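You operate a simulated robot arm through the tools that you are given. There is no shell and no other tool.

You are at the controls of a simulated robot arm. One attempt, no reset.

Task
Put things in order on the side table. At the end: the orange driver is in the grey lot one pot; the green gauge stands where the purple knob stood; the white relay stands where the red weight stood; the purple knob stands where the white relay stood; the red weight stands on top of the grey block; whatever was shut is shut again. Leave all else as you found it, and nothing knocked over.

The check looks at the end state, three seconds after you hand in, the way a careful person would. Anything else that was tipped, shoved, dropped, spilled or broken makes it a failure.

Robot
A 7-joint arm with a two-finger parallel gripper, fixed in place. Base frame: the origin is at the foot of the arm, x ahead of it, y to its left, z up; the work surface is at about z = 0. Units: m, degrees, N and s.
With the tool pointing down near the work surface it reaches from about 0.24 to 0.62 m from the base axis. Its first joint turns from -66.0 to 66.0 degrees. Payload 2.6 kg.
The tool frame sits at the grasp point between the pads (the TCP): z along the fingers, y along the line on which they close. The tips reach 0.03 m beyond it. Largest opening 0.094 m; finger width 0.028, thickness 0.01; the body of the gripper, 0.05 by 0.096 m, starts 0.055 m behind the TCP.
Orientation is that of the tool frame in the base frame, as a unit quaternion [x, y, z, w]. With the fingers straight down and closing along the base's y, the tool's x points along the base's -x, its y along +y and its z along -z.

Tools
- The arm moves only by the tool send_rows. Its argument "steps" is text: rows parted by semicolons, each of 7 numbers parted by spaces: the shift along the base's x, y, z in units of 20 mm (1.0 is 20 mm), then the turn, a rotation vector about the base's x, y, z in units of 8 degrees (1.0 is 8 degrees), then the finger opening in m, from 0 to 0.094. In form: tx ty tz ax ay az hand; .... A call has 1 to 20 rows; each row shifts and turns the commanded pose from where the row before left it. A call with a number of a shift or a turn outside -1 to 1 is refused whole. Rows are played at 5 a second. More than 0.05 m and 8.6 degrees between two rows, or a gripper value outside its range, and nothing of the call is played. Where a pose cannot be reached the arm comes as near as it can. A force on the tool above 40 N (or 10 N above the force at the start of the call, whichever is more), or a blocked arm, ends the call early, and 0.2 s more pass. The fingers move at their own pace (about 0.072 m/s each) and stop on an object; they squeeze with about 42 N. The grip force told is the motor's: it shows also when the fingers shut on nothing. Time passes only in rows, and 0.2 s behind the last, so rows that do not move let the fingers close. It gives the time, the measured TCP pose, the force on the tool (base axes), the opening and the grip force at its end, in the units of the frame above (readings bear some noise), with the torque about the TCP (base axes, N m) and any sound that the robot's microphone picked up, and new pictures: "views" is both (left out), scene, wrist or none.
- Cameras (640 x 400 px; columns grow to the right, rows downward): "scene" is fixed at [0.0265, 0.4299, 0.5552]; the picture's right is [-0.83, -0.55, 0.00], its down [-0.36, 0.54, -0.76] and it looks along [0.42, -0.63, -0.65] (base axes); focal length 215 px, centre (320, 200). "wrist" rides on the gripper at [0.076, 0.014, -0.103] in the tool frame; the picture's right is [-0.18, 0.98, 0.00], its down [-0.75, -0.14, -0.64] and it looks along [-0.63, -0.12, 0.77] (tool axes); focal length 243 px, centre (320, 200). There is no depth. A picture from a camera that has moved, and an enlarged one, comes with that camera's place and axes in the base frame and with its lens.
- enlarge(camera, box): a new picture of the part [left, top, right, bottom] of that camera's present view, enlarged. The clock stands still meanwhile.
- finish_job(): hands the job in; it is judged then, once.

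Places have to be worked out from the pictures, the camera data and where the tool is seen. Open the gripper and draw the arm clear of the work before you hand the job in, unless the task says otherwise.

The tools are called after "Request:" as name(argument=value, ...) on one line, values as JSON. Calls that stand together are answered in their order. send_rows: Moves the arm, as the interface text tells. Its arguments: {"type":"object","properties":{"steps":{"type":"string"},"views":{"type":"string","enum":["both","scene","wrist","none"]}},"required":["steps"]} The other tools are called the same way: enlarge (camera, box) takes an enlarged picture of a part of a camera's view; finish_job () hands the job in.

At the start:

```text
clock: 0.0
eef_pos: [0.3569, -0.0504, 0.3845]
tcp_rot: [0.0, 1.0, -0.001, 0.0]
ft_force: [-0.5, -0.2, -0.6]
moment: [0.03, -0.02, 0.01]
width: 0.0939
gripper_force: 0.0
```

scene: 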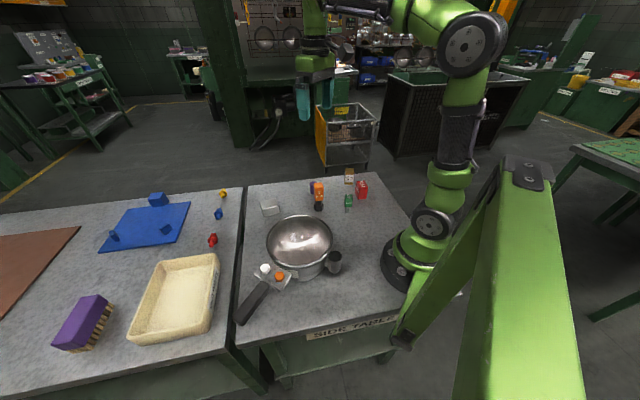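
wrist: 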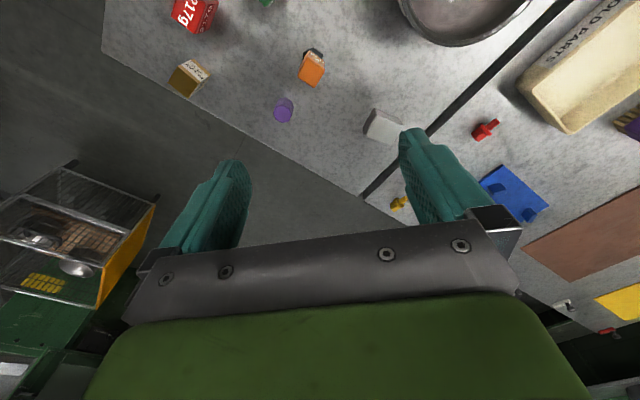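

The scene shows a table with a bowl, small objects and a tray. I will look closer at the pictures before I move.

Request:
enlarge(camera="scene", box=[230, 160, 420, 320])

Request:
enlarge(camera="scene", box=[0, 170, 250, 360])

Request:
enlarge(camera="wrist", box=[100, 0, 420, 200])

Request:
enlarge(camera="wrist", box=[360, 0, 640, 260])

```text
2.50 times, centred on (325, 240) of scene
camera zoom: at [0.0265, 0.4299, 0.5552], right [-0.83, -0.55, 0.0], down [-0.36, 0.54, -0.76], along [0.42, -0.63, -0.65], focal length 537 px, centre (308, 100)
```

zoom: 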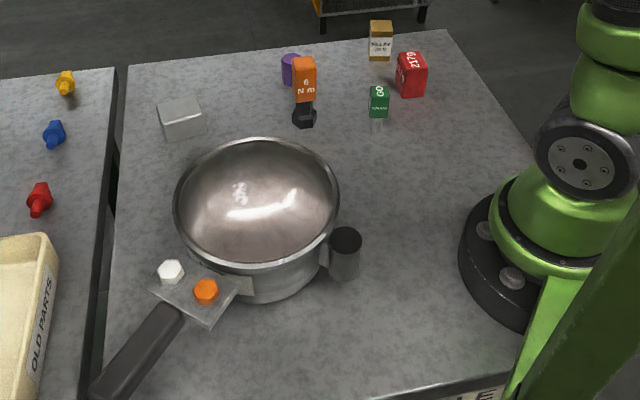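

```text
2.11 times, centred on (125, 265) of scene
camera zoom: at [0.0265, 0.4299, 0.5552], right [-0.83, -0.55, 0.0], down [-0.36, 0.54, -0.76], along [0.42, -0.63, -0.65], focal length 452 px, centre (730, 63)
```

zoom: 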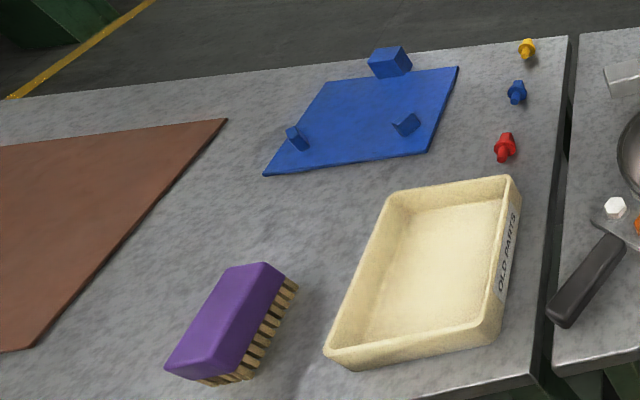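

```text
2.00 times, centred on (260, 100) of wrist
camera zoom: at [0.281, -0.0349, 0.4867], right [0.18, 0.98, 0.0], down [0.75, -0.14, 0.64], along [0.63, -0.12, -0.77], focal length 485 px, centre (440, 400)
```

zoom: 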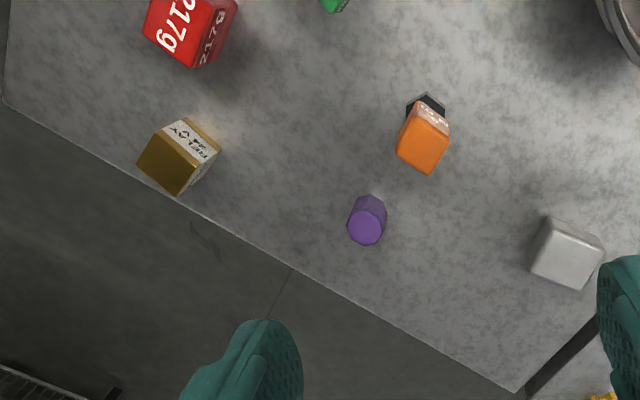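

```text
1.54 times, centred on (500, 130) of wrist
camera zoom: at [0.281, -0.0349, 0.4867], right [0.18, 0.98, 0.0], down [0.75, -0.14, 0.64], along [0.63, -0.12, -0.77], focal length 373 px, centre (43, 308)
```

zoom: 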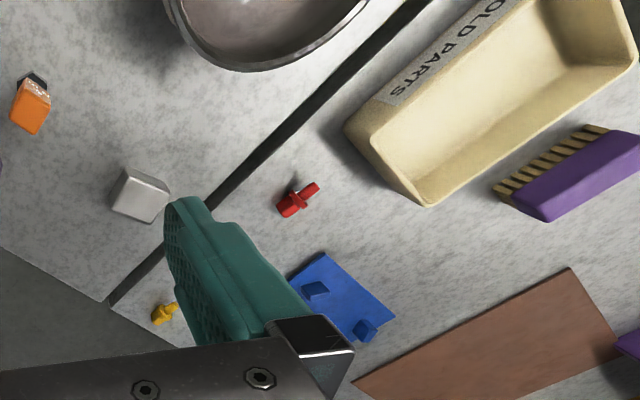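

I want to read the labels, so I enlarge much more around each object.

Request:
enlarge(camera="scene", box=[300, 160, 380, 215])

Request:
enlarge(camera="scene", box=[230, 200, 350, 330])

Request:
enlarge(camera="wrist", box=[160, 40, 240, 110])

Request:
enlarge(camera="scene", box=[480, 130, 640, 230])

```text
7.27 times, centred on (340, 188) of scene
camera zoom: at [0.0265, 0.4299, 0.5552], right [-0.83, -0.55, 0.0], down [-0.36, 0.54, -0.76], along [0.42, -0.63, -0.65], focal length 1562 px, centre (174, 291)
```

zoom: 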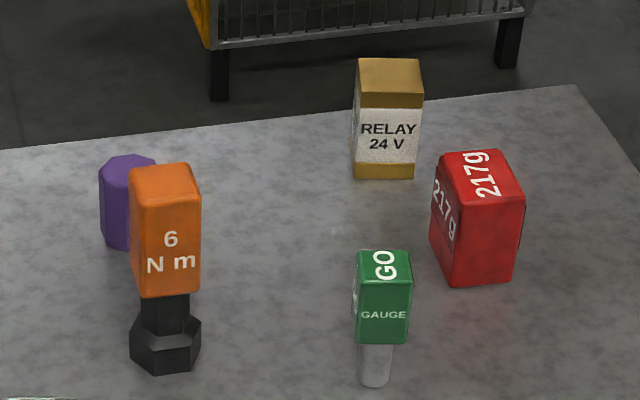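

```text
3.08 times, centred on (290, 265) of scene
camera zoom: at [0.0265, 0.4299, 0.5552], right [-0.83, -0.55, 0.0], down [-0.36, 0.54, -0.76], along [0.42, -0.63, -0.65], focal length 661 px, centre (412, 0)
```

zoom: 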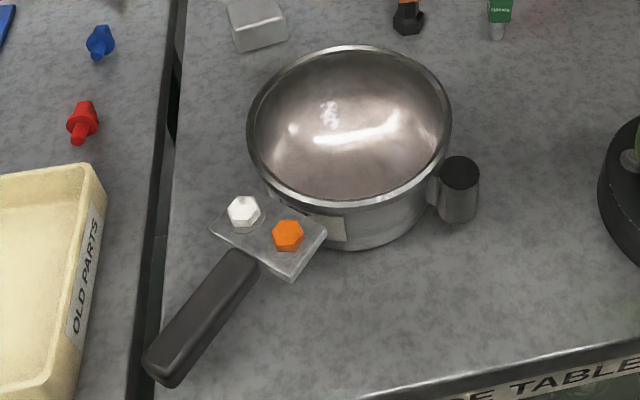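

```text
5.71 times, centred on (200, 75) of wrist
camera zoom: at [0.281, -0.0349, 0.4867], right [0.18, 0.98, 0.0], down [0.75, -0.14, 0.64], along [0.63, -0.12, -0.77], focal length 1386 px, centre (1006, 914)
```

zoom: 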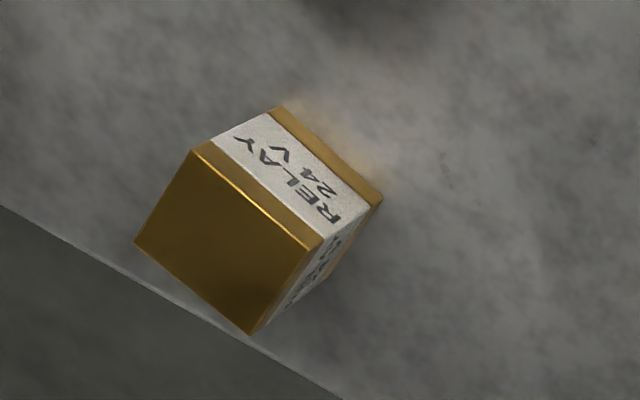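

```text
4.00 times, centred on (560, 180) of scene
camera zoom: at [0.0265, 0.4299, 0.5552], right [-0.83, -0.55, 0.0], down [-0.36, 0.54, -0.76], along [0.42, -0.63, -0.65], focal length 859 px, centre (-640, 280)
```

zoom: 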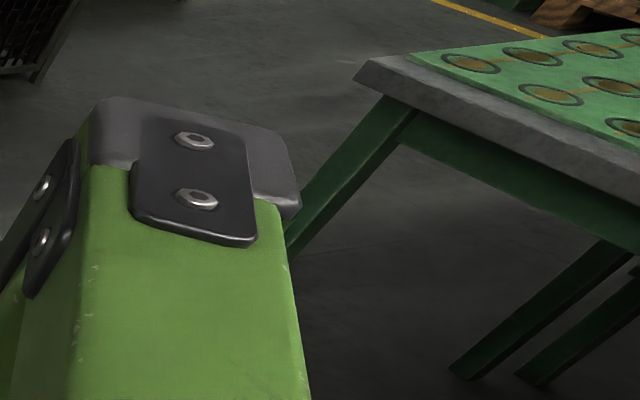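

The relay has a white label, so it's the white relay. I now zoom on the pot's label, handle plate and buttons.

Request:
enlarge(camera="scene", box=[260, 255, 320, 295])

Request:
enlarge(camera="scene", box=[260, 205, 350, 260])

Request:
enlarge(camera="scene", box=[310, 235, 360, 285])

Request:
enlarge(camera="wrist", box=[380, 0, 560, 60])

```text
10.00 times, centred on (290, 275) of scene
camera zoom: at [0.0265, 0.4299, 0.5552], right [-0.83, -0.55, 0.0], down [-0.36, 0.54, -0.76], along [0.42, -0.63, -0.65], focal length 2147 px, centre (620, -550)
```

zoom: 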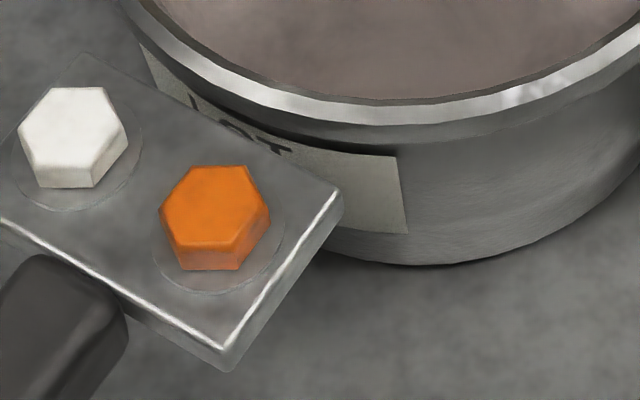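

```text
7.11 times, centred on (305, 232) of scene
camera zoom: at [0.0265, 0.4299, 0.5552], right [-0.83, -0.55, 0.0], down [-0.36, 0.54, -0.76], along [0.42, -0.63, -0.65], focal length 1527 px, centre (427, -31)
```

zoom: 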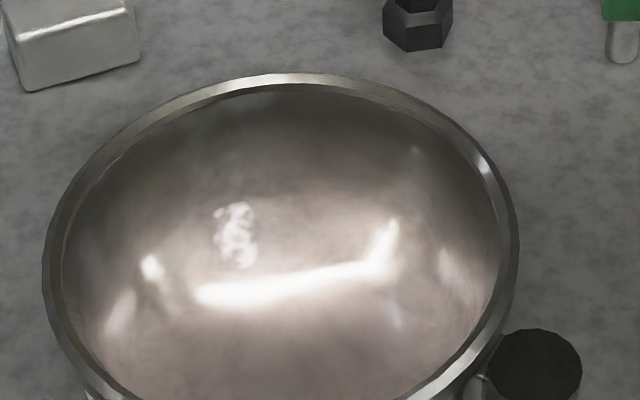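

```text
8.00 times, centred on (335, 260) of scene
camera zoom: at [0.0265, 0.4299, 0.5552], right [-0.83, -0.55, 0.0], down [-0.36, 0.54, -0.76], along [0.42, -0.63, -0.65], focal length 1718 px, centre (200, -280)
```

zoom: 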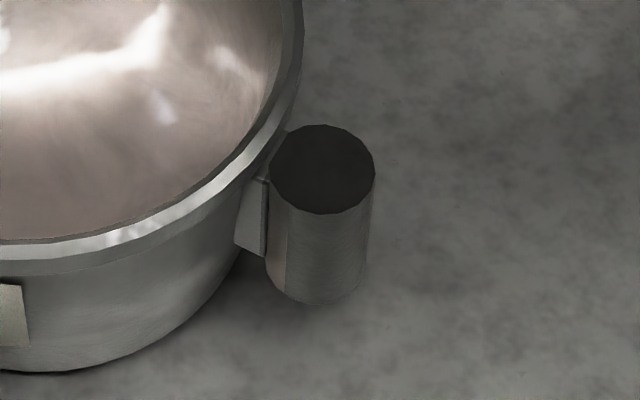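

```text
3.56 times, centred on (470, 30) of wrist
camera zoom: at [0.281, -0.0349, 0.4867], right [0.18, 0.98, 0.0], down [0.75, -0.14, 0.64], along [0.63, -0.12, -0.77], focal length 863 px, centre (-213, 804)
```

zoom: 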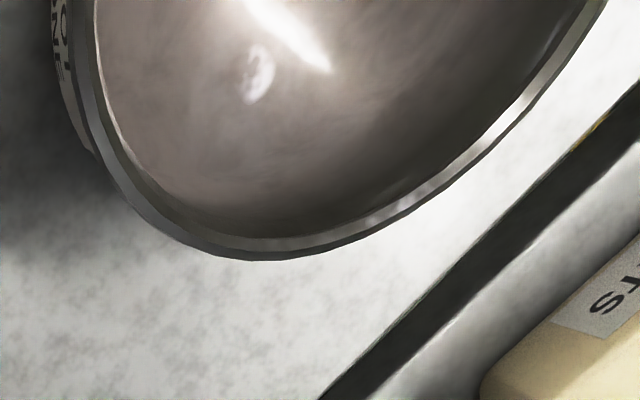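

The pot bears the label "LOT ...", with a handle plate with a white and an orange button; its top may be a domed lid. I will turn the wrist camera by 90 degrees and look at the pot from the -y side.

Request:
send_rows(steps="-0.375 -0.25 -0.35 0 0 0.94 0.09; -0.375 -0.25 -0.35 0 0 0.94 0.09; -0.375 -0.25 -0.35 0 0 0.94 0.09; -0.375 -0.25 -0.35 0 0 0.94 0.09; -0.375 -0.25 -0.35 0 0 0.94 0.09; -0.375 -0.25 -0.35 0 0 0.94 0.09; -0.375 -0.25 -0.35 0 0 0.94 0.09; -0.375 -0.25 -0.35 0 0 0.94 0.09; -0.375 -0.25 -0.35 0 0 0.94 0.09; -0.375 -0.25 -0.35 0 0 0.94 0.09; -0.375 -0.25 -0.35 0 0 0.94 0.09; -0.375 -0.25 -0.35 0 0 0.94 0.09", views="both")

```text
clock: 2.6
eef_pos: [0.2678, -0.1103, 0.301]
tcp_rot: [0.709, -0.705, -0.001, -0.001]
ft_force: [0.6, 0.2, 0.4]
moment: [0.0, 0.01, 0.0]
width: 0.09
gripper_force: 0.0
camera wrist: at [0.2531, -0.1854, 0.4031], right [-0.98, 0.18, 0.0], down [0.14, 0.75, 0.64], along [0.11, 0.63, -0.77], focal length 243 px, centre (320, 200)
```

scene: 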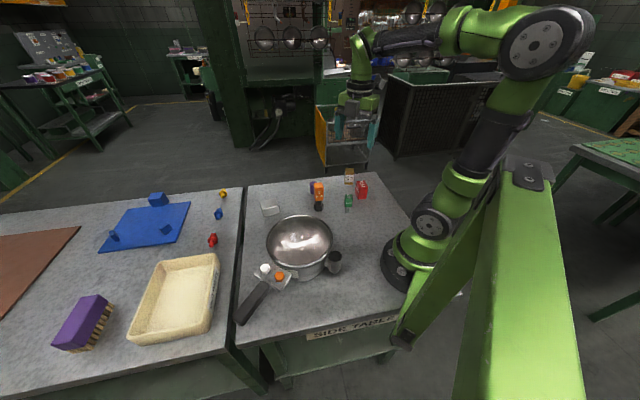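
wrist: 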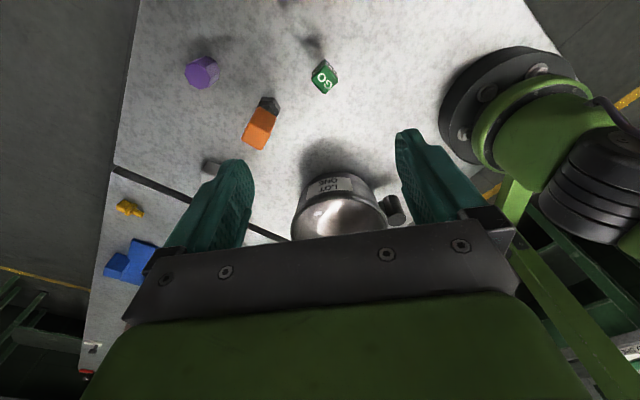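

The pot carries the label "LOT ONE" here too. I zoom in on it to see whether the top is a dome or an open bowl.

Request:
enlarge(camera="wrist", box=[280, 150, 420, 245])

Request:
enlarge(camera="wrist", box=[160, 20, 380, 180])

Request:
enlarge(camera="scene", box=[255, 205, 350, 285])

```text
4.21 times, centred on (350, 198) of wrist
camera zoom: at [0.2531, -0.1854, 0.4031], right [-0.98, 0.18, 0.0], down [0.14, 0.75, 0.64], along [0.11, 0.63, -0.77], focal length 1022 px, centre (194, 210)
```

zoom: 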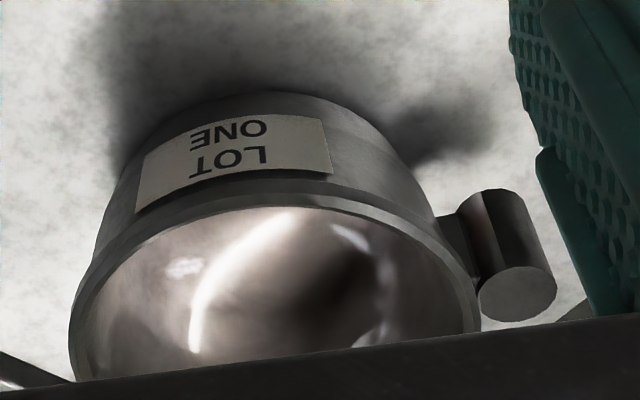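

```text
2.50 times, centred on (270, 100) of wrist
camera zoom: at [0.2531, -0.1854, 0.4031], right [-0.98, 0.18, 0.0], down [0.14, 0.75, 0.64], along [0.11, 0.63, -0.77], focal length 606 px, centre (445, 450)
```

zoom: 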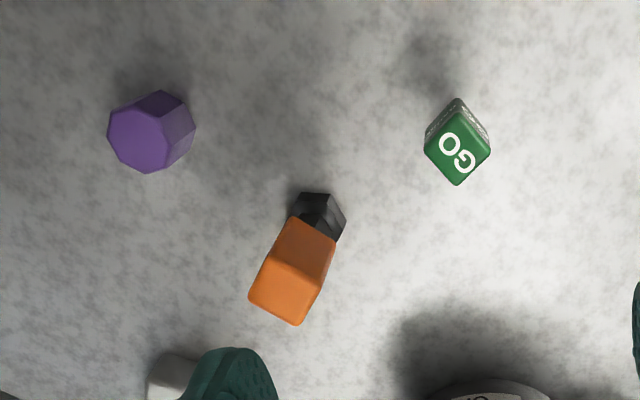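

```text
5.00 times, centred on (302, 245) of scene
camera zoom: at [0.0265, 0.4299, 0.5552], right [-0.83, -0.55, 0.0], down [-0.36, 0.54, -0.76], along [0.42, -0.63, -0.65], focal length 1074 px, centre (408, -25)
```

zoom: 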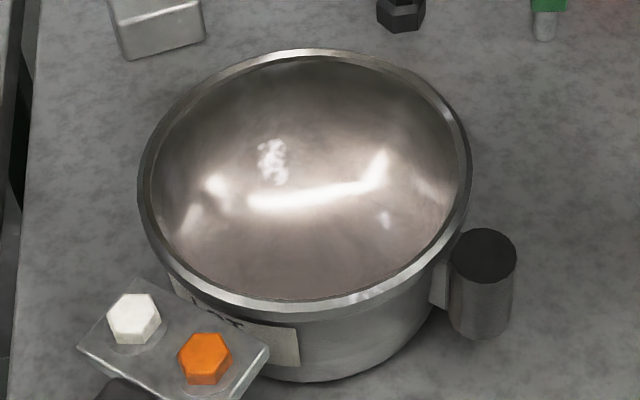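

The two views don't settle dome versus bowl. I lower and tilt the wrist for a flatter view of the pot rim (the gauge below at about (0.256,-0.10) is only ~0.08 tall, so z=0.2 stays clear).

Request:
send_rows(steps="0 -0.1 -1 0.9 0 0 0.09; 0 -0.1 -1 0.9 0 0 0.09; 0 -0.1 -1 0.9 0 0 0.09; 0 -0.1 -1 0.9 0 0 0.09; 0 -0.1 -1 0 0 0 0.09; 0 0 0 0 0 0 0.09", views="both")

Request:
enlarge(camera="wrist", box=[240, 130, 400, 230])

```text
clock: 4.0
eef_pos: [0.2663, -0.1204, 0.2015]
tcp_rot: [0.687, -0.683, -0.175, -0.177]
ft_force: [-0.2, 0.4, -0.1]
moment: [-0.03, 0.01, -0.02]
width: 0.0901
gripper_force: 0.1
camera wrist: at [0.2529, -0.235, 0.2528], right [-0.98, 0.16, 0.09], down [0.14, 0.35, 0.93], along [0.12, 0.92, -0.37], focal length 243 px, centre (320, 200)
```

scene: 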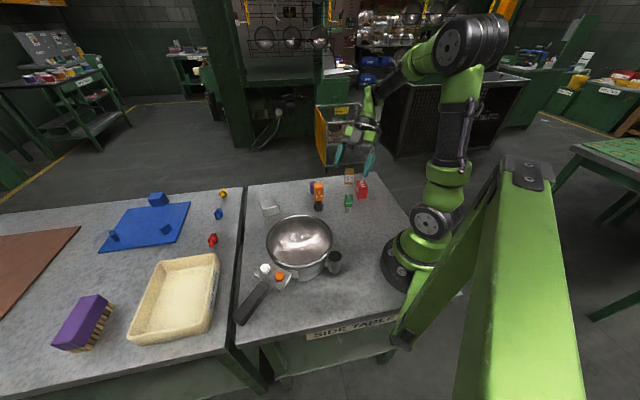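
wrist: 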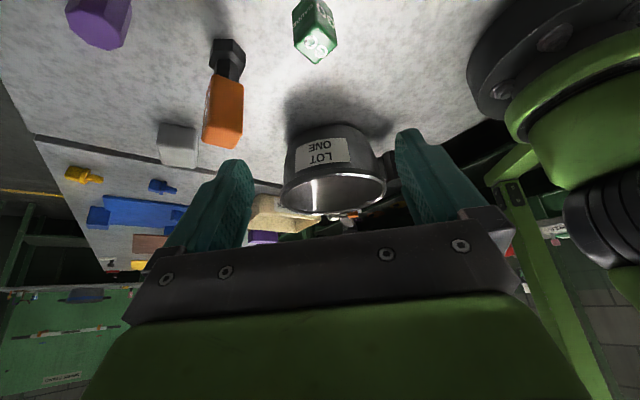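

```text
4.00 times, centred on (320, 180) of wrist
camera zoom: at [0.2529, -0.235, 0.2528], right [-0.98, 0.16, 0.09], down [0.14, 0.35, 0.93], along [0.12, 0.92, -0.37], focal length 970 px, centre (320, 280)
```

zoom: 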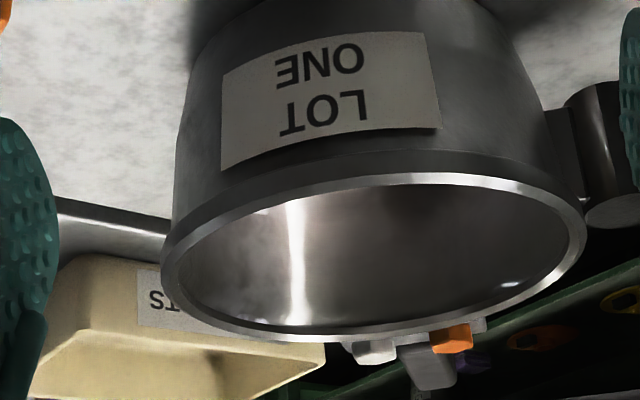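

From this low angle the far rim is fully visible and the inside looks hollow, so it seems to be an open pot. I will take a top-down look at it and its surroundings to make sure there's no lid, moving up and tilting the camera back.

Request:
send_rows(steps="0 0.5 1 -0.9 0 0 0.09; 0 0.5 1 -0.9 0 0 0.09; 0 0.5 1 -0.9 0 0 0.09; 0 0.5 1 -0.9 0 0 0.09; 0.1 0.8 1 -0.9 0 0 0.09; 0.1 0.8 1 -0.9 0 0 0.09; 0.1 0.8 1 -0.9 0 0 0.09; 0.1 0.8 0.6 -0.9 0 0 0.09; 0.1 0.8 0.4 -0.6 0 0 0.09; 0.1 0.8 0 0 0 0 0.09; 0.1 0.8 0 0 0 0 0.09; 0.1 0.8 0 0 0 0 0.09; 0 0 0 0 0 0 0.09", views="both")

Request:
enlarge(camera="wrist", box=[200, 100, 440, 300])

```text
clock: 6.8
eef_pos: [0.2852, 0.0486, 0.3617]
tcp_rot: [0.678, -0.675, 0.205, 0.205]
ft_force: [-0.3, -0.3, -0.4]
moment: [0.03, 0.02, 0.0]
width: 0.0899
gripper_force: 0.1
camera wrist: at [0.2707, 0.0431, 0.4888], right [-0.98, 0.15, -0.1], down [0.14, 0.98, 0.12], along [0.12, 0.1, -0.99], focal length 243 px, centre (320, 200)
```

scene: 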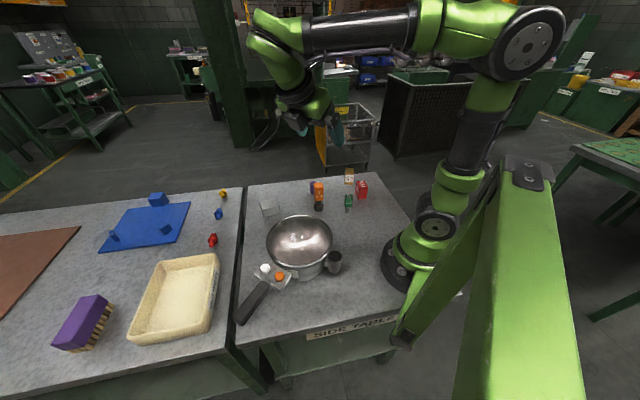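
wrist: 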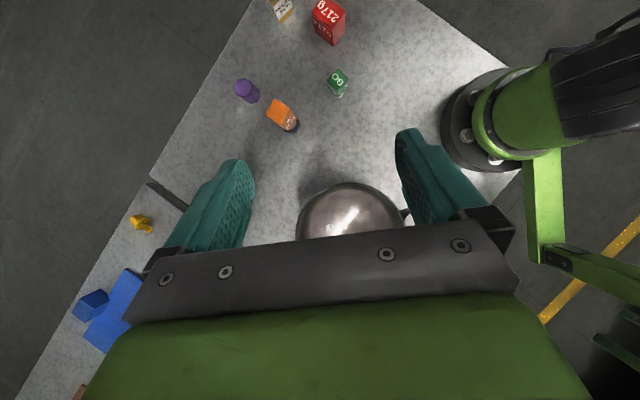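

```text
2.00 times, centred on (320, 200) of wrist
camera zoom: at [0.2707, 0.0431, 0.4888], right [-0.98, 0.15, -0.1], down [0.14, 0.98, 0.12], along [0.12, 0.1, -0.99], focal length 485 px, centre (320, 200)
```

zoom: 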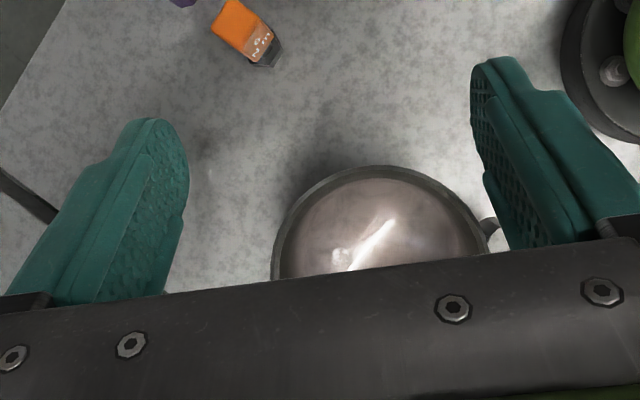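

The gripper body hides half of the pot; I shift 0.1 m towards +y to bring it into the free part of the picture.

Request:
send_rows(steps="0 1 0 0 0 0 0.09; 0 1 0 0 0 0 0.09; 0 1 0 0 0 0 0.09; 0 1 0 0 0 0 0.09; 0 1 0 0 0 0 0.09; 0 1 0 0 0 0 0.09; 0 0 0 0 0 0 0.09", views="wrist")

Request:
enlarge(camera="wrist", box=[220, 40, 460, 240])

```text
clock: 8.4
eef_pos: [0.2838, 0.1669, 0.3602]
tcp_rot: [0.678, -0.675, 0.204, 0.205]
ft_force: [-0.3, 0.0, 0.6]
moment: [0.04, 0.02, -0.04]
width: 0.0898
gripper_force: 0.0
camera wrist: at [0.2686, 0.1619, 0.4872], right [-0.98, 0.15, -0.1], down [0.14, 0.98, 0.12], along [0.12, 0.1, -0.99], focal length 243 px, centre (320, 200)
```

wrist: 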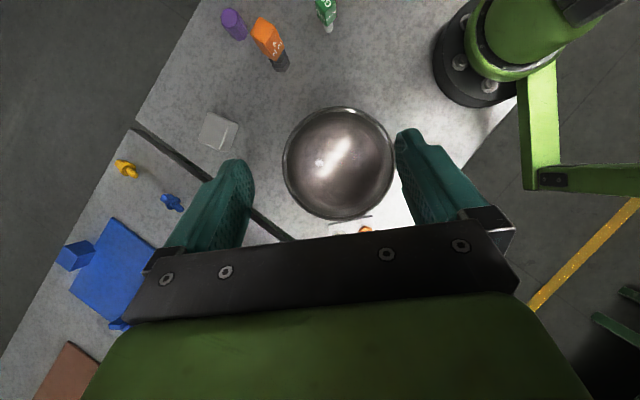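

```text
2.00 times, centred on (340, 140) of wrist
camera zoom: at [0.2686, 0.1619, 0.4872], right [-0.98, 0.15, -0.1], down [0.14, 0.98, 0.12], along [0.12, 0.1, -0.99], focal length 485 px, centre (280, 320)
```

zoom: 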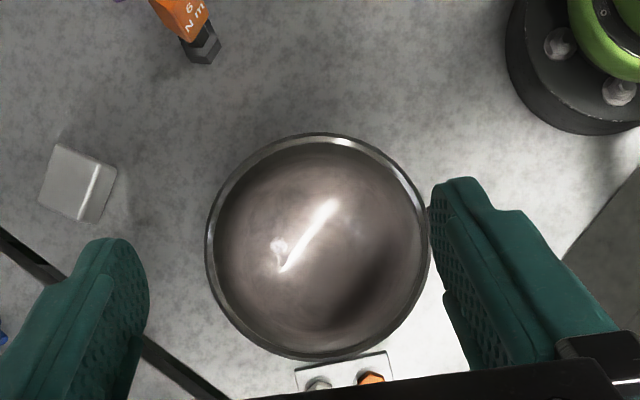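

Seen from above, the smooth surface fills the rim with almost no wall ring, so it may well be a shut domed lid, worked by the two buttons on the handle plate. I straighten the tool, then turn it round to look at the plate and rim from the +y side.

Request:
send_rows(steps="0 0 0 0.84 0 0 0.09; 0 0 0 0.84 0 0 0.09; 0 0 0 0.84 0 0 0.09; 0 0 0 0.84 0 0 0.09; 0 0 0 0.84 0 0 0.09; 0 0.2 0 0 0 -0.98 0.09; 0 0.4 0 0 0 -0.98 0.09; 0 0.4 0 0 0 -0.98 0.09; 0 0.4 0 0 0 -0.98 0.09; 0 0.4 0 0 0 -0.98 0.09; 0 0.4 0 0 0 -0.98 0.09; 0 0.4 0 0 0 -0.98 0.09; 0 0.4 0 0 0 -0.98 0.09; 0 0.4 0 0 0 -0.98 0.09; 0 0.4 0 0 0 -0.98 0.09; 0 0.4 0 0 0 -0.98 0.09; 0 0.4 0 0 0 -0.98 0.09; 0 0.4 0 0 0 -0.98 0.09; 0 0.4 0 0 0 -0.98 0.09; 0 0.4 0 0 0 -0.98 0.09", views="none")

Request:
send_rows(steps="0 0.6 -0.5 0 0 -0.98 0.09; 0 0.6 -0.5 0 0 -0.98 0.09; 0 0.6 -0.5 0 0 -0.98 0.09; 0 0.6 -0.5 0 0 -0.98 0.09; 0 0.6 -0.5 0 0 -0.98 0.09; 0 0.6 -0.5 0 0 -0.98 0.09; 0 0.4 -0.5 0 0 -0.98 0.09; 0 0.4 -0.5 0 0 -0.98 0.09; 0 0 0 0 0 0 0.09", views="both")

```text
clock: 12.6
eef_pos: [0.2843, 0.2849, 0.3611]
tcp_rot: [0.239, 0.971, 0.0, 0.001]
ft_force: [-0.2, 0.0, 0.2]
moment: [0.04, -0.02, 0.0]
width: 0.09
gripper_force: 0.0
```

```text
clock: 14.6
eef_pos: [0.2845, 0.3716, 0.2793]
tcp_rot: [0.709, 0.706, 0.0, 0.0]
ft_force: [0.2, 0.4, -0.3]
moment: [0.04, 0.0, 0.03]
width: 0.0899
gripper_force: 0.0
camera wrist: at [0.298, 0.4493, 0.3819], right [0.98, -0.19, 0.0], down [-0.14, -0.75, 0.64], along [-0.12, -0.63, -0.77], focal length 243 px, centre (320, 200)
```

scene: 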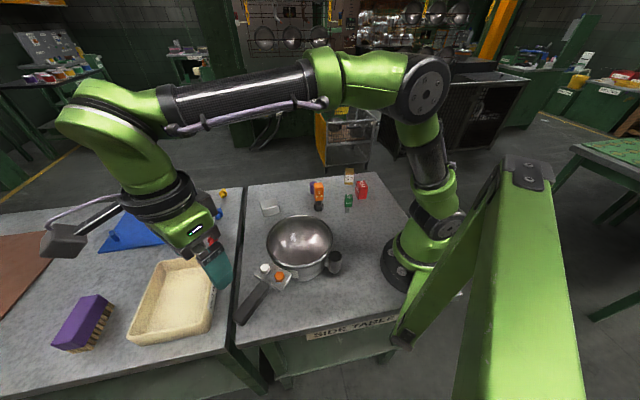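
wrist: 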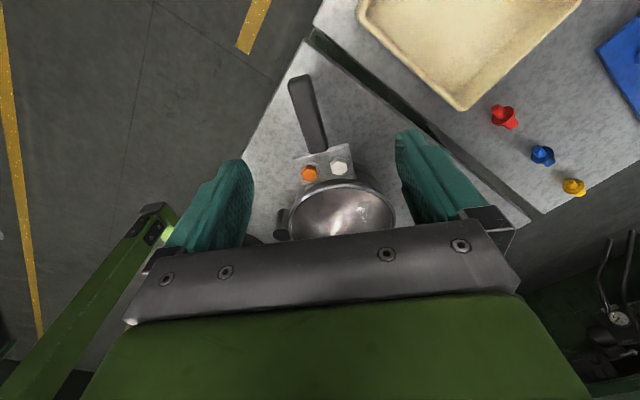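

Request:
enlarge(camera="wrist", box=[260, 60, 420, 250])

Request:
enlarge(camera="wrist", box=[280, 140, 370, 200])

Request:
enlarge(camera="scene", box=[255, 205, 350, 285])

```text
2.11 times, centred on (340, 155) of wrist
camera zoom: at [0.298, 0.4493, 0.3819], right [0.98, -0.19, 0.0], down [-0.14, -0.75, 0.64], along [-0.12, -0.63, -0.77], focal length 511 px, centre (278, 295)
```

zoom: 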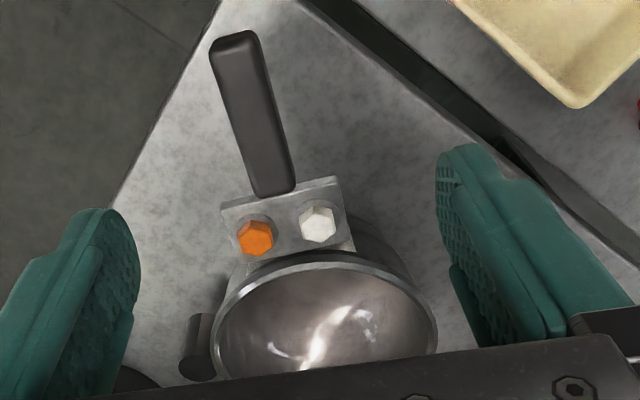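

```text
6.67 times, centred on (325, 170) of wrist
camera zoom: at [0.298, 0.4493, 0.3819], right [0.98, -0.19, 0.0], down [-0.14, -0.75, 0.64], along [-0.12, -0.63, -0.77], focal length 1618 px, centre (287, 400)
```

zoom: 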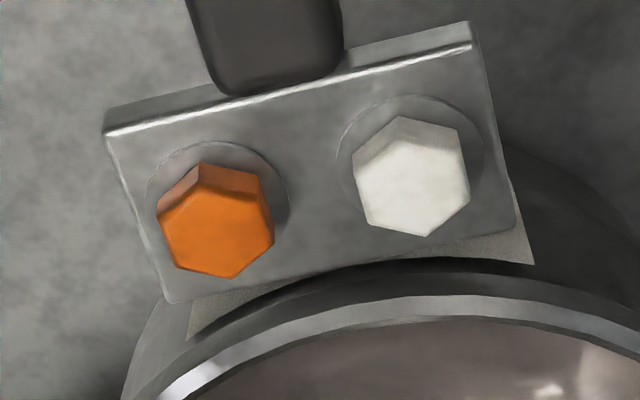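

```text
5.00 times, centred on (302, 245) of scene
camera zoom: at [0.0265, 0.4299, 0.5552], right [-0.83, -0.55, 0.0], down [-0.36, 0.54, -0.76], along [0.42, -0.63, -0.65], focal length 1074 px, centre (408, -25)
```

zoom: 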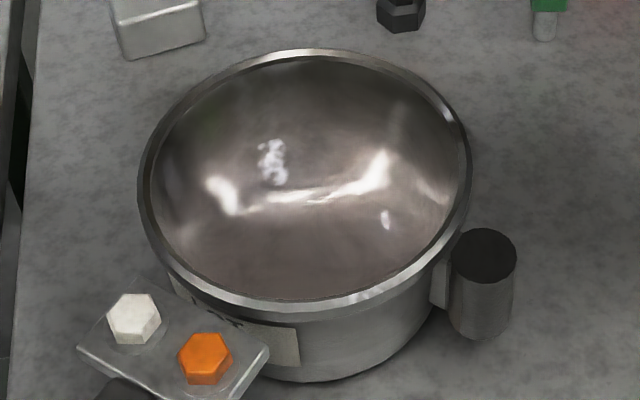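

The plate between handle and pot has two hex buttons (orange on the -x side, white on the +x side); no words on them. To settle whether the pot has a convex lid, I take a near-horizontal look across the rim from the +y side, keeping the fingertips above the handle.

Request:
send_rows(steps="0 0 -0.9 -1 0 0 0.09; 0 0 -0.9 -1 0 0 0.09; 0 0 -0.9 -1 0 0 0.09; 0 0 -0.9 -1 0 0 0.09; 0 0 -0.9 -1 0 0 0.09; 0 0 -0.9 0 0 0 0.09; 0 0 -0.9 0 0 0 0.09; 0 0 0 0 0 0 0.09", views="both")

Request:
enlarge(camera="wrist", box=[230, 130, 410, 240])

```text
clock: 16.4
eef_pos: [0.2851, 0.3719, 0.1546]
tcp_rot: [0.665, 0.664, -0.242, 0.242]
ft_force: [-0.7, -0.2, 0.2]
moment: [0.01, -0.03, -0.03]
width: 0.0898
gripper_force: 0.0
camera wrist: at [0.2989, 0.4974, 0.1836], right [0.98, -0.14, 0.12], down [-0.14, -0.16, 0.98], along [-0.12, -0.98, -0.18], focal length 243 px, centre (320, 200)
```

scene: 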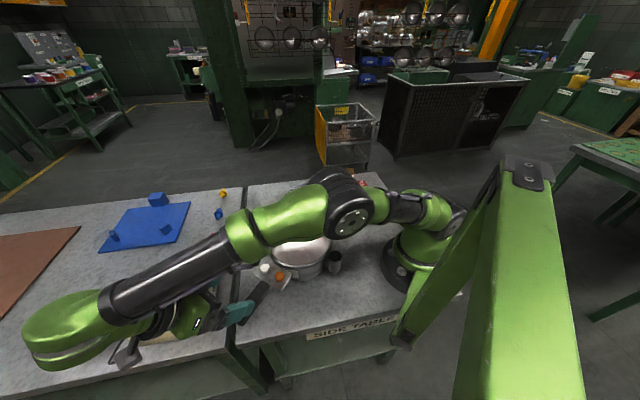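
wrist: 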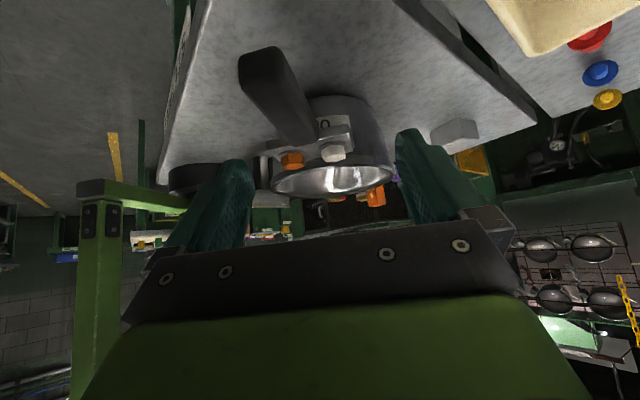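

```text
3.56 times, centred on (320, 185) of wrist
camera zoom: at [0.2989, 0.4974, 0.1836], right [0.98, -0.14, 0.12], down [-0.14, -0.16, 0.98], along [-0.12, -0.98, -0.18], focal length 863 px, centre (320, 253)
```

zoom: 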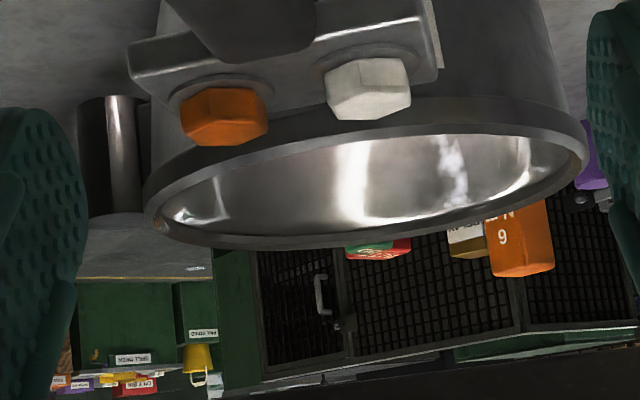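

No bulge shows over the rim, and the far inner wall curves up to it, so it looks like an open bowl; but a recessed lid isn't ruled out. I'll straighten, go above the pot centre (about (0.279,0.148)), shut the fingers and probe down gently.

Request:
send_rows(steps="0 0 1 1 0 0 0.09; 0 0 1 1 0 0 0.09; 0 0 1 1 0 0 0.05; 0 0 1 1 0 0 0.02; 0 0 0.5 1 0 0 0; 0 -1 0 0 0 0 0; 0 -1 0 0 0 0 0; 0 -1 0 0 0 0 0; 0 -1 0 0 0 0 0; 0 -1 0 0 0 0 0; 0 -1 0 0 0 0 0; 0 -1 0 0 0 0 0; 0 -1 0 0 0 0 0; 0 -1 0 0 0 0 0; 0 -1 0 0 0 0 0; -0.2 -1 0 0 0 0 0; 0 -0.2 0 0 0 0 0; 0 0 0 0 0 0 0", views="both")

```text
clock: 20.2
eef_pos: [0.2802, 0.1479, 0.2452]
tcp_rot: [0.707, 0.707, 0.0, 0.0]
ft_force: [0.0, 0.4, 0.4]
moment: [0.02, 0.01, 0.0]
width: 0.0
gripper_force: 33.0
camera wrist: at [0.2938, 0.2253, 0.3464], right [0.98, -0.18, 0.0], down [-0.14, -0.75, 0.64], along [-0.12, -0.63, -0.77], focal length 243 px, centre (320, 200)
```

scene: 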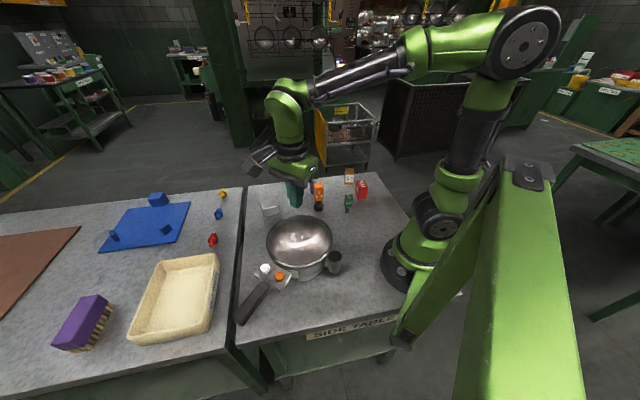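
wrist: 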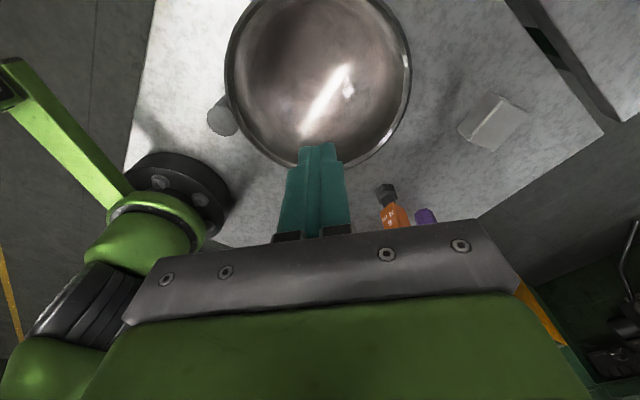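

Good top view of the pot; I zoom in on it before probing.

Request:
enlarge(camera="wrist", box=[200, 0, 440, 180])

```text
2.22 times, centred on (320, 90) of wrist
camera zoom: at [0.2938, 0.2253, 0.3464], right [0.98, -0.18, 0.0], down [-0.14, -0.75, 0.64], along [-0.12, -0.63, -0.77], focal length 539 px, centre (320, 444)
```

zoom: 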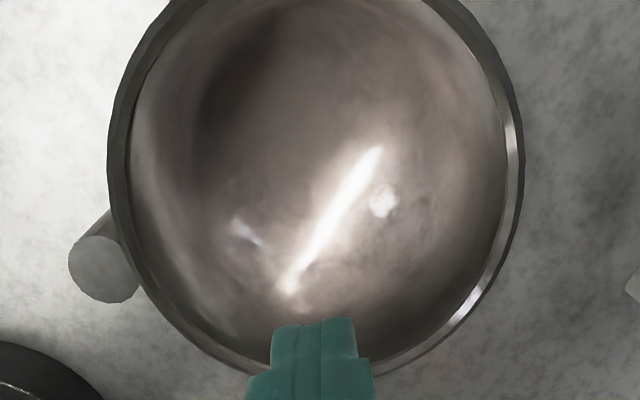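

It looks like an open bowl with a faint floor edge. I descend with closed fingers to tips about 0.105, then on in small steps while reading the force.

Request:
send_rows(steps="0 0 -1 0 0 0 0; 0 0 -1 0 0 0 0; 0 0 -1 0 0 0 0; 0 0 -1 0 0 0 0; 0 0 -1 0 0 0 0; 0 0 -0.3 0 0 0 0; 0 0 0 0 0 0 0", views="wrist")

Request:
send_rows(steps="0 0 -0.1 0 0 0 0; 0 0 -0.1 0 0 0 0; 0 0 -0.1 0 0 0 0; 0 0 -0.1 0 0 0 0; 0 0 0 0 0 0 0", views="none")

```text
clock: 21.8
eef_pos: [0.28, 0.149, 0.1384]
tcp_rot: [0.708, 0.706, 0.001, 0.001]
ft_force: [0.0, -0.3, -0.4]
moment: [0.0, 0.02, -0.01]
width: 0.0
gripper_force: 33.3
camera wrist: at [0.2941, 0.2249, 0.2403], right [0.98, -0.19, 0.0], down [-0.14, -0.75, 0.64], along [-0.12, -0.63, -0.77], focal length 243 px, centre (320, 200)
```

wrist: 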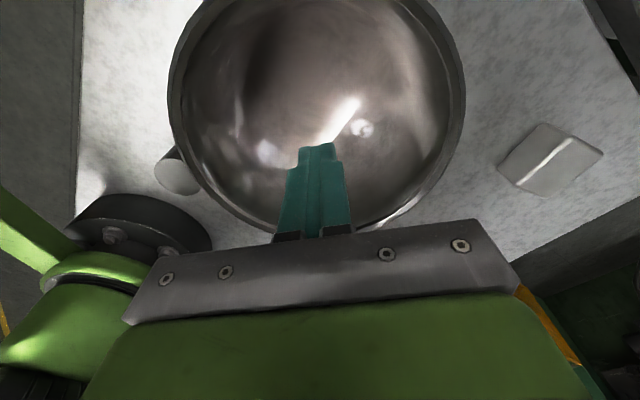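

```text
clock: 23.0
eef_pos: [0.2792, 0.148, 0.1314]
tcp_rot: [0.708, 0.706, 0.0, 0.001]
ft_force: [-0.7, 0.0, 0.5]
moment: [-0.03, 0.01, -0.02]
width: 0.0
gripper_force: 33.3
```

No contact yet with the tips at ~0.101. I keep going in 2 mm steps.

Request:
send_rows(steps="0 0 -0.1 0 0 0 0; 0 0 -0.1 0 0 0 0; 0 0 -0.1 0 0 0 0; 0 0 -0.1 0 0 0 0; 0 0 -0.1 0 0 0 0; 0 0 -0.1 0 0 0 0; 0 0 0 0 0 0 0", views="none")

Request:
send_rows(steps="0 0 -0.1 0 0 0 0; 0 0 -0.1 0 0 0 0; 0 0 -0.1 0 0 0 0; 0 0 -0.1 0 0 0 0; 0 0 -0.1 0 0 0 0; 0 0 -0.1 0 0 0 0; 0 0 0 0 0 0 0", views="wrist")

```text
clock: 24.6
eef_pos: [0.2806, 0.1486, 0.1183]
tcp_rot: [0.707, 0.707, 0.0, 0.0]
ft_force: [-0.9, -1.2, 0.4]
moment: [0.01, -0.01, 0.06]
width: 0.0
gripper_force: 32.9
```

```text
clock: 26.2
eef_pos: [0.2789, 0.1479, 0.1059]
tcp_rot: [0.708, 0.706, 0.0, 0.0]
ft_force: [1.1, -0.2, -0.2]
moment: [-0.01, 0.01, 0.0]
width: 0.0001
gripper_force: 32.8
camera wrist: at [0.2936, 0.2249, 0.2082], right [0.98, -0.19, 0.0], down [-0.14, -0.75, 0.64], along [-0.12, -0.63, -0.77], focal length 243 px, centre (320, 200)
```

wrist: 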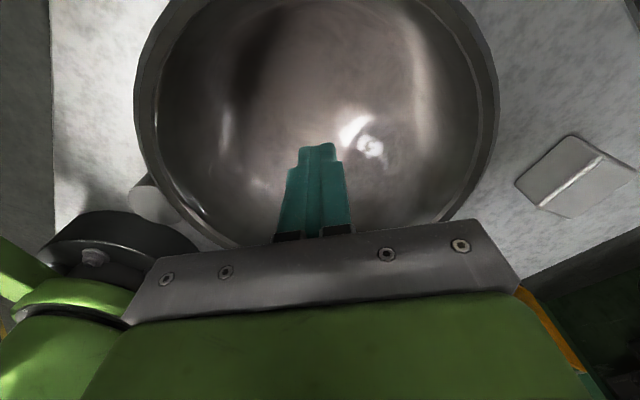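

Tips are at ~0.076, below the rim level, and still no contact; the inner wall shows clearly. I go 3 cm deeper to find the floor.

Request:
send_rows(steps="0 0 -0.2 0 0 0 0; 0 0 -0.2 0 0 0 0; 0 0 -0.2 0 0 0 0; 0 0 -0.2 0 0 0 0; 0 0 -0.2 0 0 0 0; 0 0 0 0 0 0 0", views="none")

Request:
send_rows(steps="0 0 -0.15 0 0 0 0; 0 0 -0.15 0 0 0 0; 0 0 -0.15 0 0 0 0; 0 0 -0.15 0 0 0 0; 0 0 -0.15 0 0 0 0; 0 0 0 0 0 0 0", views="wrist")

```text
clock: 27.6
eef_pos: [0.28, 0.1484, 0.0857]
tcp_rot: [0.708, 0.706, 0.0, 0.0]
ft_force: [-0.6, 0.2, 0.1]
moment: [-0.02, -0.02, 0.01]
width: 0.0
gripper_force: 32.7
```

```text
clock: 29.0
eef_pos: [0.2793, 0.1492, 0.0708]
tcp_rot: [0.708, 0.706, 0.001, 0.0]
ft_force: [-1.1, -0.1, -0.6]
moment: [0.03, 0.01, -0.02]
width: 0.0
gripper_force: 32.8
camera wrist: at [0.2933, 0.2252, 0.173], right [0.98, -0.19, 0.0], down [-0.14, -0.75, 0.64], along [-0.12, -0.63, -0.77], focal length 243 px, centre (320, 200)
```

wrist: 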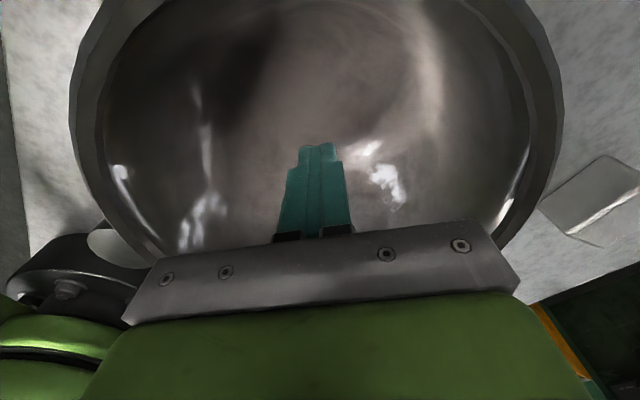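

Tips reached z≈0.04 with no contact: the pot is open and empty, so nothing shut has to be handled there. I lift straight out, then go to a high viewpoint over the object cluster with the camera facing +x again.

Request:
send_rows(steps="0 0 1 0 0 0 0; 0 0 1 0 0 0 0; 0 0 1 0 0 0 0; 0 0 1 0 0 0 0; 0 0 1 0 0 0 0; 0 0 1 0 0 0 0; 0 0 1 0 0 0 0; 0 0 1 0 0 0 0; 0 0 1 0 0 0 0; 0 0 1 0 0 0 0; 0 0 1 0 0 0 0; 0 0 1 0 0 0 0.05; 0 0 1 0 0 0 0.09", views="none")

Request:
send_rows(steps="0 -1 0.1 0 0 0.75 0.09; 0 -1 0.1 0 0 0.75 0.09; 0 -1 0.1 0 0 0.75 0.09; 0 -1 0.1 0 0 0.75 0.09; 0 -1 0.1 0 0 0.75 0.09; 0 -1 0.1 0 0 0.75 0.09; 0 -1 0.1 0 0 0.75 0.09; 0 -1 0.1 0 0 0.75 0.09; 0 -1 0.1 0 0 0.75 0.09; 0 -1 0.1 0 0 0.75 0.09; -0.2 -1 0.1 0 0 0.75 0.09; -0.2 -1 0.1 0 0 0.75 0.09; -0.2 -1 0 0 0 0.75 0.09; -0.2 -1 0 0 0 0.75 0.09; -0.2 -1 0 0 0 0.75 0.09; 0 -1 0 0 0 0 0.09; 0 0 0 0 0 0 0.09", views="both")

```text
clock: 31.8
eef_pos: [0.28, 0.1472, 0.3327]
tcp_rot: [0.707, 0.707, -0.001, -0.001]
ft_force: [-0.2, 0.5, 0.0]
moment: [-0.02, -0.05, -0.02]
width: 0.08
gripper_force: 0.0
```

```text
clock: 35.4
eef_pos: [0.26, -0.1718, 0.3549]
tcp_rot: [0.0, 1.0, 0.0, 0.0]
ft_force: [0.8, 0.4, -0.1]
moment: [-0.02, 0.01, 0.03]
width: 0.0901
gripper_force: 0.0
camera wrist: at [0.1839, -0.1566, 0.4574], right [0.18, 0.98, 0.0], down [0.75, -0.14, 0.64], along [0.63, -0.12, -0.77], focal length 243 px, centre (320, 200)
```

scene: 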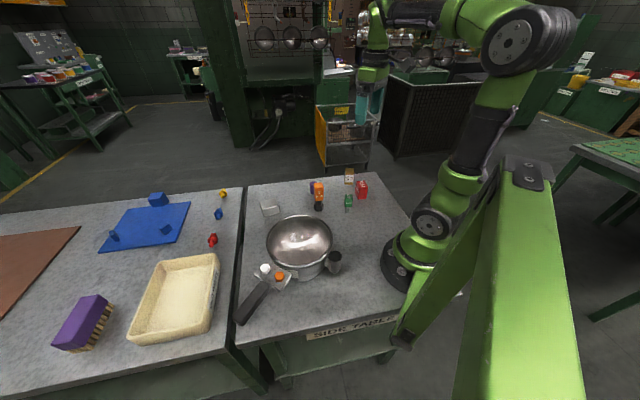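
wrist: 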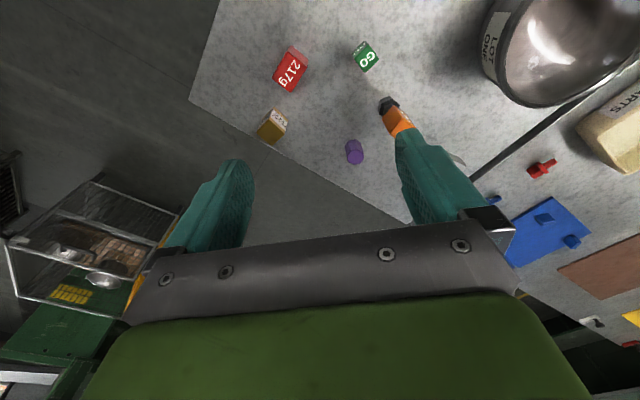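

Now I have a clean view of the red weight, relay, knob and gauge. I zoom in to measure their places.

Request:
enlarge(camera="wrist", box=[240, 20, 420, 180])

Request:
enlarge(camera="wrist", box=[245, 30, 335, 150])

Request:
enlarge(camera="wrist", box=[330, 30, 420, 170])

Request:
enlarge(camera="scene", box=[300, 160, 380, 215])

```text
2.50 times, centred on (330, 100) of wrist
camera zoom: at [0.1839, -0.1566, 0.4574], right [0.18, 0.98, 0.0], down [0.75, -0.14, 0.64], along [0.63, -0.12, -0.77], focal length 606 px, centre (295, 450)
```

zoom: 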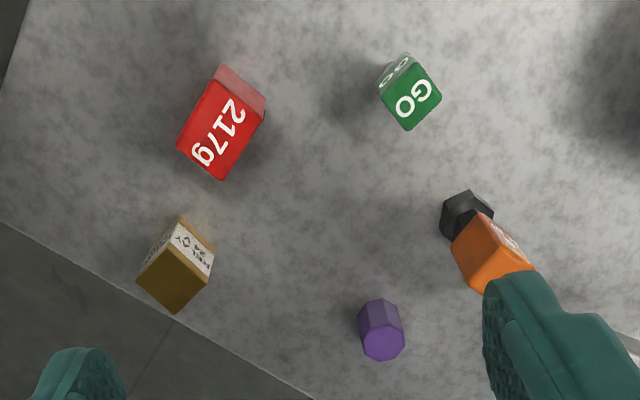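

```text
3.33 times, centred on (290, 90) of wrist
camera zoom: at [0.1839, -0.1566, 0.4574], right [0.18, 0.98, 0.0], down [0.75, -0.14, 0.64], along [0.63, -0.12, -0.77], focal length 809 px, centre (420, 567)
```

zoom: 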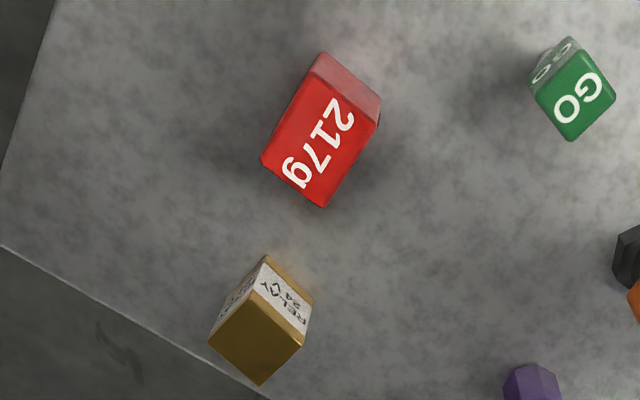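

```text
2.86 times, centred on (375, 100) of wrist
camera zoom: at [0.1839, -0.1566, 0.4574], right [0.18, 0.98, 0.0], down [0.75, -0.14, 0.64], along [0.63, -0.12, -0.77], focal length 693 px, centre (163, 486)
```

zoom: 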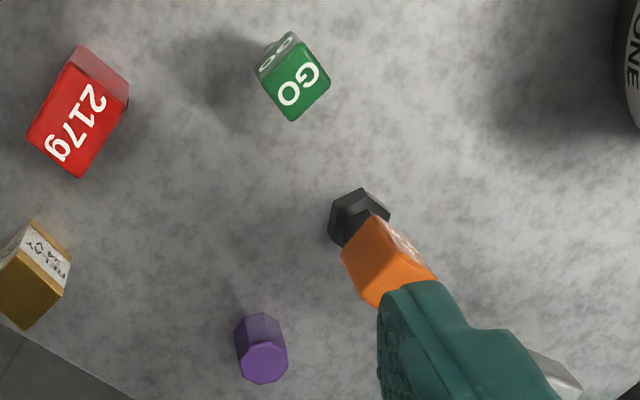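

```text
7.27 times, centred on (340, 188) of scene
camera zoom: at [0.0265, 0.4299, 0.5552], right [-0.83, -0.55, 0.0], down [-0.36, 0.54, -0.76], along [0.42, -0.63, -0.65], focal length 1562 px, centre (174, 291)
```

zoom: 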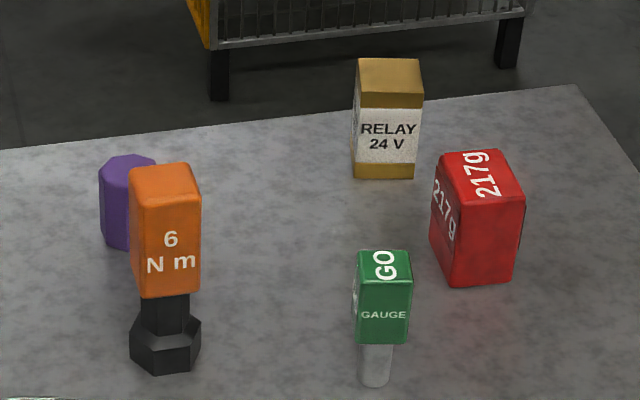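

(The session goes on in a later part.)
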